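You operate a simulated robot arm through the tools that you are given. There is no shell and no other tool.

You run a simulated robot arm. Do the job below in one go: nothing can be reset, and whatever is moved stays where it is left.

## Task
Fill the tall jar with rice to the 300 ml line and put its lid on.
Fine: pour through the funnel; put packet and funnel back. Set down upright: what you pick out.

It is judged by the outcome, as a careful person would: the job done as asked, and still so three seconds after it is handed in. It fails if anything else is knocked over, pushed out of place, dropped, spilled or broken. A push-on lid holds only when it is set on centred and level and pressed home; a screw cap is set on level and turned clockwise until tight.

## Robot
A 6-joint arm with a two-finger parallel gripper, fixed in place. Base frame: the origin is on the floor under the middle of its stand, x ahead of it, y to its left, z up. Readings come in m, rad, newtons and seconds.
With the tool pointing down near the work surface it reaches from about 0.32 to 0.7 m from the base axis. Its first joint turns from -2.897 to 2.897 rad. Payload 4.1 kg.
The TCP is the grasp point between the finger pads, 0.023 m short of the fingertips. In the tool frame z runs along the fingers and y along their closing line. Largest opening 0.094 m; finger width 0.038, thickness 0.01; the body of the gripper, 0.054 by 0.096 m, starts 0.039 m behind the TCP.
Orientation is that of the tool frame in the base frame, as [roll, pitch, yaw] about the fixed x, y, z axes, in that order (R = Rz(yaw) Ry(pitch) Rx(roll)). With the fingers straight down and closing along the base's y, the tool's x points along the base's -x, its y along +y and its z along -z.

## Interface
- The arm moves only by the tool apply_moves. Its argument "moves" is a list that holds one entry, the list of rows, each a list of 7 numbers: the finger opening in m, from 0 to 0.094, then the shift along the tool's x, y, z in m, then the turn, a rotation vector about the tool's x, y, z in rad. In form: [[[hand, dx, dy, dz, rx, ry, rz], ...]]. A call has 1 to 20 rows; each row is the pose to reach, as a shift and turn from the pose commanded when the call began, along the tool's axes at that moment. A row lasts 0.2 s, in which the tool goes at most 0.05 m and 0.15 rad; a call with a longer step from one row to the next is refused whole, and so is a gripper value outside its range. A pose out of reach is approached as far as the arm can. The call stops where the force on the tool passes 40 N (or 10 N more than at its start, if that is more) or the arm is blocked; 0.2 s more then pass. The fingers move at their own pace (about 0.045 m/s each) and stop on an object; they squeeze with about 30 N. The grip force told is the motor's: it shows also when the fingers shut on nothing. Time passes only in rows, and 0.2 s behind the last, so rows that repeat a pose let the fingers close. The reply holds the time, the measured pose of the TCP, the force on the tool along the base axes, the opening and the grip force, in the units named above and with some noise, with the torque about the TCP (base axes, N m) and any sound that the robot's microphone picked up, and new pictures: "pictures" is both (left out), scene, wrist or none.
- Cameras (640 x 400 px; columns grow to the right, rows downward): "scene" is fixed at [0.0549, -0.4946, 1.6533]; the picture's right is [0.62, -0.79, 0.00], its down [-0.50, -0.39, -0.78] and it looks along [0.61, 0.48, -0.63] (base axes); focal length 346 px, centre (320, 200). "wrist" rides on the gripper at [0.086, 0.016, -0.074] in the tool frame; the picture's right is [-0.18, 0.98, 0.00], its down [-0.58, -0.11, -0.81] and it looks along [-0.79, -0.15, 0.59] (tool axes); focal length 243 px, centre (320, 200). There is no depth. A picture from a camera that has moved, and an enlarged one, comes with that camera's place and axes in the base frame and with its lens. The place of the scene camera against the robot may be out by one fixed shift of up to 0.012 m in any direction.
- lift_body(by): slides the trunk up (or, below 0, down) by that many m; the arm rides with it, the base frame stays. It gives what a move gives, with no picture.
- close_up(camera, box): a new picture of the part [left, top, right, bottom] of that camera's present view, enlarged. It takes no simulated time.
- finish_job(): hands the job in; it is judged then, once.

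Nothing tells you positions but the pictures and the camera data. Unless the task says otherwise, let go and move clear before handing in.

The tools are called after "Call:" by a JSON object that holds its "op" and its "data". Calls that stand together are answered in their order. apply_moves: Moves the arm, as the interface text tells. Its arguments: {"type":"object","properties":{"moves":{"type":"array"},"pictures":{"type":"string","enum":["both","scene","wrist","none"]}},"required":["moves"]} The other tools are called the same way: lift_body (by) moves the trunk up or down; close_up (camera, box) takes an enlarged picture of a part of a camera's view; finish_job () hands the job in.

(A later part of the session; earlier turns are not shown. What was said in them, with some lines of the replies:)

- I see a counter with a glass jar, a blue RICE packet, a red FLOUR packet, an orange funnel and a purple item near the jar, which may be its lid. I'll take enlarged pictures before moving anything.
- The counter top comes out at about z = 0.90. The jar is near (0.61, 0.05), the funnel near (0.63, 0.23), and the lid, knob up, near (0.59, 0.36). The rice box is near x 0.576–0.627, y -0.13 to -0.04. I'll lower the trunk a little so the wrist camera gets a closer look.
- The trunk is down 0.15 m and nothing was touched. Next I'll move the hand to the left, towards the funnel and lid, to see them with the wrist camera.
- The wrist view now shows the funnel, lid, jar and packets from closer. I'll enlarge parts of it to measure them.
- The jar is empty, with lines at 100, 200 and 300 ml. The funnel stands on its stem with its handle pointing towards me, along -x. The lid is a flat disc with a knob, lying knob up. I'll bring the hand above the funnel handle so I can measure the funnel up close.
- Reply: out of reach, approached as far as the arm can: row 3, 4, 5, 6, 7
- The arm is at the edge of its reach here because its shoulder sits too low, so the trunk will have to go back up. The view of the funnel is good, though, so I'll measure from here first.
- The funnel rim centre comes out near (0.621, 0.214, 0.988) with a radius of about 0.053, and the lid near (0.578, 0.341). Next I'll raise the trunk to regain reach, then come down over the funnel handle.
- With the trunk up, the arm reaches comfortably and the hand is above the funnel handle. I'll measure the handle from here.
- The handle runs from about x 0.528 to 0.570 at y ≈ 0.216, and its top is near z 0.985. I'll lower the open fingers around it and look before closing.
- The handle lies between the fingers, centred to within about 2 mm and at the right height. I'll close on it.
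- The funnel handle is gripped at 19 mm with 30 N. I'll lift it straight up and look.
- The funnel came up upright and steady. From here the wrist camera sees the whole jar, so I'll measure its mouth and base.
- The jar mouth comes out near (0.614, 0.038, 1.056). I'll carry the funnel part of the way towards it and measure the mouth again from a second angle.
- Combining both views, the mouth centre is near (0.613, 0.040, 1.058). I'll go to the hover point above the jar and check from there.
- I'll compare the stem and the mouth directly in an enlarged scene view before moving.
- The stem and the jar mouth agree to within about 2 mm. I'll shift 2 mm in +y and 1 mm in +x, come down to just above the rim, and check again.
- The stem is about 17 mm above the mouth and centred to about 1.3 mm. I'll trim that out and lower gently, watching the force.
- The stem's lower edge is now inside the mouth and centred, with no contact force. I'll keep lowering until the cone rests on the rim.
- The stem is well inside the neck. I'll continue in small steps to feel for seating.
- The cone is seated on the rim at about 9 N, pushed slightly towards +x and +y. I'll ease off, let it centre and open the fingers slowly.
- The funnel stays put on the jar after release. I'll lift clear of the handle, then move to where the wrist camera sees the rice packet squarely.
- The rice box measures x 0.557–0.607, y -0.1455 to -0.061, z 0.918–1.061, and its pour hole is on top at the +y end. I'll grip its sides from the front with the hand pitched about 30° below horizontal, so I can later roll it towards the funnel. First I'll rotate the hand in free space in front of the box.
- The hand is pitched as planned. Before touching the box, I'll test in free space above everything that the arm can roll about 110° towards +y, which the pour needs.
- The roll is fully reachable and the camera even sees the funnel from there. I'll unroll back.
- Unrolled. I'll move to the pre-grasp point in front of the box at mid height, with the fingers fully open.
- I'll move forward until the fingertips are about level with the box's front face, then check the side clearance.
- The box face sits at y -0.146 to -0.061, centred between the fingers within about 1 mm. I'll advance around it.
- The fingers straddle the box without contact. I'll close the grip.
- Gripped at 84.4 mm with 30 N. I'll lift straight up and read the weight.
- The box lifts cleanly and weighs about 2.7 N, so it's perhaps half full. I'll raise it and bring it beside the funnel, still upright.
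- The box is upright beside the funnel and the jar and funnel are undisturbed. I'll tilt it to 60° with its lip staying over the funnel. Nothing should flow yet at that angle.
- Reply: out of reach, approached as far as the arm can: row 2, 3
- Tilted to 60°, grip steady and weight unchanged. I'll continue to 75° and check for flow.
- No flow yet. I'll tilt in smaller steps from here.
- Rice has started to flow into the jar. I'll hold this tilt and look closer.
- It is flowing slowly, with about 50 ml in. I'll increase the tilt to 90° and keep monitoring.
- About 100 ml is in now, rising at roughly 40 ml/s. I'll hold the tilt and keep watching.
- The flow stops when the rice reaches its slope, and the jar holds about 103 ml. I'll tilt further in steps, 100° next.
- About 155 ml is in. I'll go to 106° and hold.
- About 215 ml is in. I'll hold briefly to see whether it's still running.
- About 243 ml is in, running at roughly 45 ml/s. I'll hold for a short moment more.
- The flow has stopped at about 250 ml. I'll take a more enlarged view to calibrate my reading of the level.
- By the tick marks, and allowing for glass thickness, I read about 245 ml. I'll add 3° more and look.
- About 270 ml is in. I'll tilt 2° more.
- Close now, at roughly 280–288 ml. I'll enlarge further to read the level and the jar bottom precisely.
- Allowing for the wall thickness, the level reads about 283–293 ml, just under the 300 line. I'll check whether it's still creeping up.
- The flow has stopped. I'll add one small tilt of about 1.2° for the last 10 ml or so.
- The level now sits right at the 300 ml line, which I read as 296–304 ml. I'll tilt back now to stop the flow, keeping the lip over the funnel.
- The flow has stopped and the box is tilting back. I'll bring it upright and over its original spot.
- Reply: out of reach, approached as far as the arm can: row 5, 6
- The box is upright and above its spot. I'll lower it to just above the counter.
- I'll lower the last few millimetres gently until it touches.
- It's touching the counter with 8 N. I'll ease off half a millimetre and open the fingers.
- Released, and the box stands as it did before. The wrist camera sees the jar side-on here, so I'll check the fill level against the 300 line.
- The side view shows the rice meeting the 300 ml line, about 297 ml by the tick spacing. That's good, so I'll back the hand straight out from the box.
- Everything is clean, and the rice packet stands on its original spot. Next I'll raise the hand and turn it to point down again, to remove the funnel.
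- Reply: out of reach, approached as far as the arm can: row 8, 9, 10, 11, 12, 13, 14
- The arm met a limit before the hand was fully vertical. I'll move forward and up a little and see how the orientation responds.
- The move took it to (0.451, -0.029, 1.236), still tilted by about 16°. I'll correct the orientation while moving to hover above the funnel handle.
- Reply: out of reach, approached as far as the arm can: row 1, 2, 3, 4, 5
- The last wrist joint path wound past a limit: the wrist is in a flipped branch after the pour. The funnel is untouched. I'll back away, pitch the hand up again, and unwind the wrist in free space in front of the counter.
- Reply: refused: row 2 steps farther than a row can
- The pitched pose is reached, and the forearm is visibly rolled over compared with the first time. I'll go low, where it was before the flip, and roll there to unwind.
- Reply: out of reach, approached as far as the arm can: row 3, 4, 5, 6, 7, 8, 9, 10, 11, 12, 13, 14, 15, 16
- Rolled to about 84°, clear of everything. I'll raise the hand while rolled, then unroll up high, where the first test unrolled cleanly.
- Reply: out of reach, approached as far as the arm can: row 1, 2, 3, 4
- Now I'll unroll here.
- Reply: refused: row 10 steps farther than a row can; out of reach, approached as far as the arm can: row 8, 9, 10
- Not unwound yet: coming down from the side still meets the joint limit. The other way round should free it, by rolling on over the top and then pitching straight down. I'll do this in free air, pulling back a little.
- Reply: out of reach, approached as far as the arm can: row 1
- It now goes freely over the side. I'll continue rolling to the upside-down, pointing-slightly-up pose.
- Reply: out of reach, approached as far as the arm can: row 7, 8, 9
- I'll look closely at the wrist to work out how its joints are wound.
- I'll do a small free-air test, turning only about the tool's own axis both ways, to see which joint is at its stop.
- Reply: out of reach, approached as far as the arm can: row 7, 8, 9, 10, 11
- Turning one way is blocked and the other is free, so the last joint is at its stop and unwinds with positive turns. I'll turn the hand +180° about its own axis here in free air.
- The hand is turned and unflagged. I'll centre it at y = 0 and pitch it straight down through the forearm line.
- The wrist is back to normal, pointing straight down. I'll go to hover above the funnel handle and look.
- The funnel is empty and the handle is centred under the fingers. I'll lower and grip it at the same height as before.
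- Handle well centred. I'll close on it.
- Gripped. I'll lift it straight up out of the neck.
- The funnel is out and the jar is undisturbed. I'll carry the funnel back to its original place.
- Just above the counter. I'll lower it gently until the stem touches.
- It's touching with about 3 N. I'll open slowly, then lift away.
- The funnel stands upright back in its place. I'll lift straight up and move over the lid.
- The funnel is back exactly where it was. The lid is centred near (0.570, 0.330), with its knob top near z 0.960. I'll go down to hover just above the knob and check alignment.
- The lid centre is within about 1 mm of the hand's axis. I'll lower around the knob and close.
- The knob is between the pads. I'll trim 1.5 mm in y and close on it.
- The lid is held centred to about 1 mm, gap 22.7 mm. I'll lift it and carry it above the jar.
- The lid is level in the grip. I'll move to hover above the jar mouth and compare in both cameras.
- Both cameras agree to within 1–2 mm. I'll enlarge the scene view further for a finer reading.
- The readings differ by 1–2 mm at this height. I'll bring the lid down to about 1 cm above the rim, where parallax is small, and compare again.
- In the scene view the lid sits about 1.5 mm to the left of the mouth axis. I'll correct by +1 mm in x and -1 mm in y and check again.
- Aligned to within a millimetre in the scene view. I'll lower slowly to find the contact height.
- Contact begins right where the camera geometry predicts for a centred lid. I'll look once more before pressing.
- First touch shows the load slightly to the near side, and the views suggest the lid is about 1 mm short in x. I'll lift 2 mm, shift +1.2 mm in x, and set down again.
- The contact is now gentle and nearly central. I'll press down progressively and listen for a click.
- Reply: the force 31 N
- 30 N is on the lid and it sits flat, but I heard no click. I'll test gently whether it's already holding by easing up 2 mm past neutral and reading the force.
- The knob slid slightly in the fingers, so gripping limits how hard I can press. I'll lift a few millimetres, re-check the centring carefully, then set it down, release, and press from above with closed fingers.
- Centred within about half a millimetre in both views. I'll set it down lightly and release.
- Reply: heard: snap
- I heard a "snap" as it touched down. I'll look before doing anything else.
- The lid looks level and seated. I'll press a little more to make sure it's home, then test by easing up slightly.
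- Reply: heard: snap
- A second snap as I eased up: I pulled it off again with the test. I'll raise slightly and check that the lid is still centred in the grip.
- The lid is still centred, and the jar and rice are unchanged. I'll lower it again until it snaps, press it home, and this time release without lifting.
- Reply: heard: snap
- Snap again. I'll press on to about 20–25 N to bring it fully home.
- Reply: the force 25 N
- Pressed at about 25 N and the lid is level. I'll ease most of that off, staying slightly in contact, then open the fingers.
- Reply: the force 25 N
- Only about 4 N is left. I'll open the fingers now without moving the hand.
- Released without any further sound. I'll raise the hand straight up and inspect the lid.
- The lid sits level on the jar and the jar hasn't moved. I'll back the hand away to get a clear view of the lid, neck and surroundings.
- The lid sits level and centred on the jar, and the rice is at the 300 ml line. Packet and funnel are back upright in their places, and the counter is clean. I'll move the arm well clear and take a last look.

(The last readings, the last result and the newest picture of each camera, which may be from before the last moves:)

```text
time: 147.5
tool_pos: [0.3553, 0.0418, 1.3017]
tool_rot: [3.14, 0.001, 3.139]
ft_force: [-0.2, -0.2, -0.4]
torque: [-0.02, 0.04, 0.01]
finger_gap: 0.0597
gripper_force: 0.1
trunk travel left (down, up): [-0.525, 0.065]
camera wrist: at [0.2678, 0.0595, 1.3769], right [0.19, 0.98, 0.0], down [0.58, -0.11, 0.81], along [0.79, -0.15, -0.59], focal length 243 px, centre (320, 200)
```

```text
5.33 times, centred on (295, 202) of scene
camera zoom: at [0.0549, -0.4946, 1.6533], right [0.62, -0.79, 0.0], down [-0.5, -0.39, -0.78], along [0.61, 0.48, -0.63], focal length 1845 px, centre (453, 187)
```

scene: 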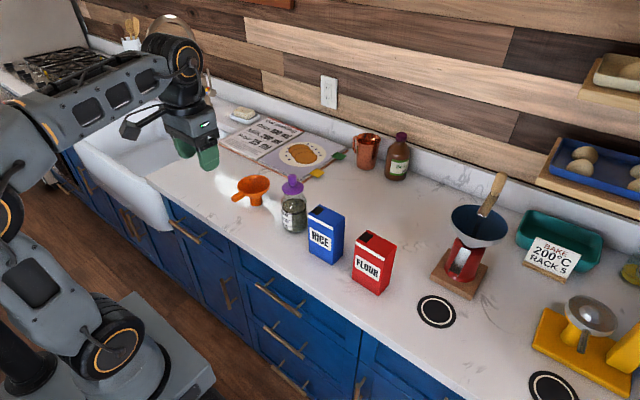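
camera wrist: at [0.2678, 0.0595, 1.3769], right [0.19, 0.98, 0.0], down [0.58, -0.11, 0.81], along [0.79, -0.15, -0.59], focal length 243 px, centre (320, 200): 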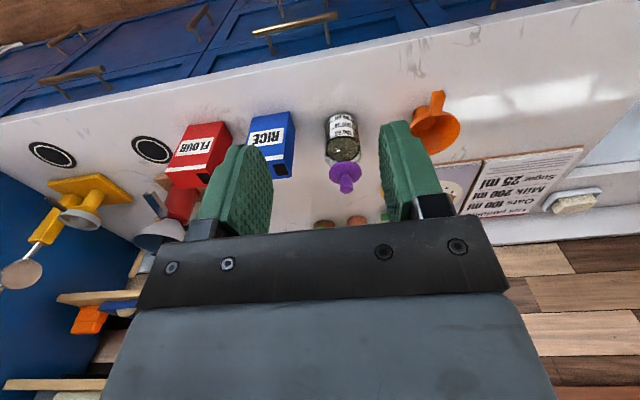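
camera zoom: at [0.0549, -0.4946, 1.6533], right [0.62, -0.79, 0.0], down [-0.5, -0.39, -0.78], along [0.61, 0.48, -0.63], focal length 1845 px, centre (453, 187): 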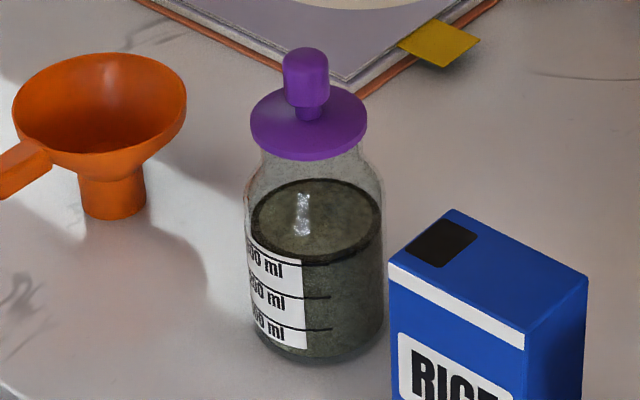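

Everything is in place: the jar holds rice to the 300 ml line with its lid snapped on, the packet and funnel stand upright where they were, nothing is spilled, and the arm is clear. I'm handing in the job.

Call:
{"op": "finish_job", "data": {}}

```text
The job is handed in.
```

I've handed the job in: the tall jar is filled with rice to about 297 ml on the 300 ml line, and its lid is on.

- **Fill:** I poured through the funnel, and the last side view showed the rice touching the lower edge of the 300 ml mark.
- **Lid:** It went on with a snap, level and centred to within about 1–2 mm. I then pressed it down at about 25 N and let go without another sound. I had pulled it off once during a hold test, so I re-seated it and did not test it again.
- **Packet and funnel:** Both stand upright on their original spots.
- **Counter:** I saw no spilled rice, and nothing else was moved.
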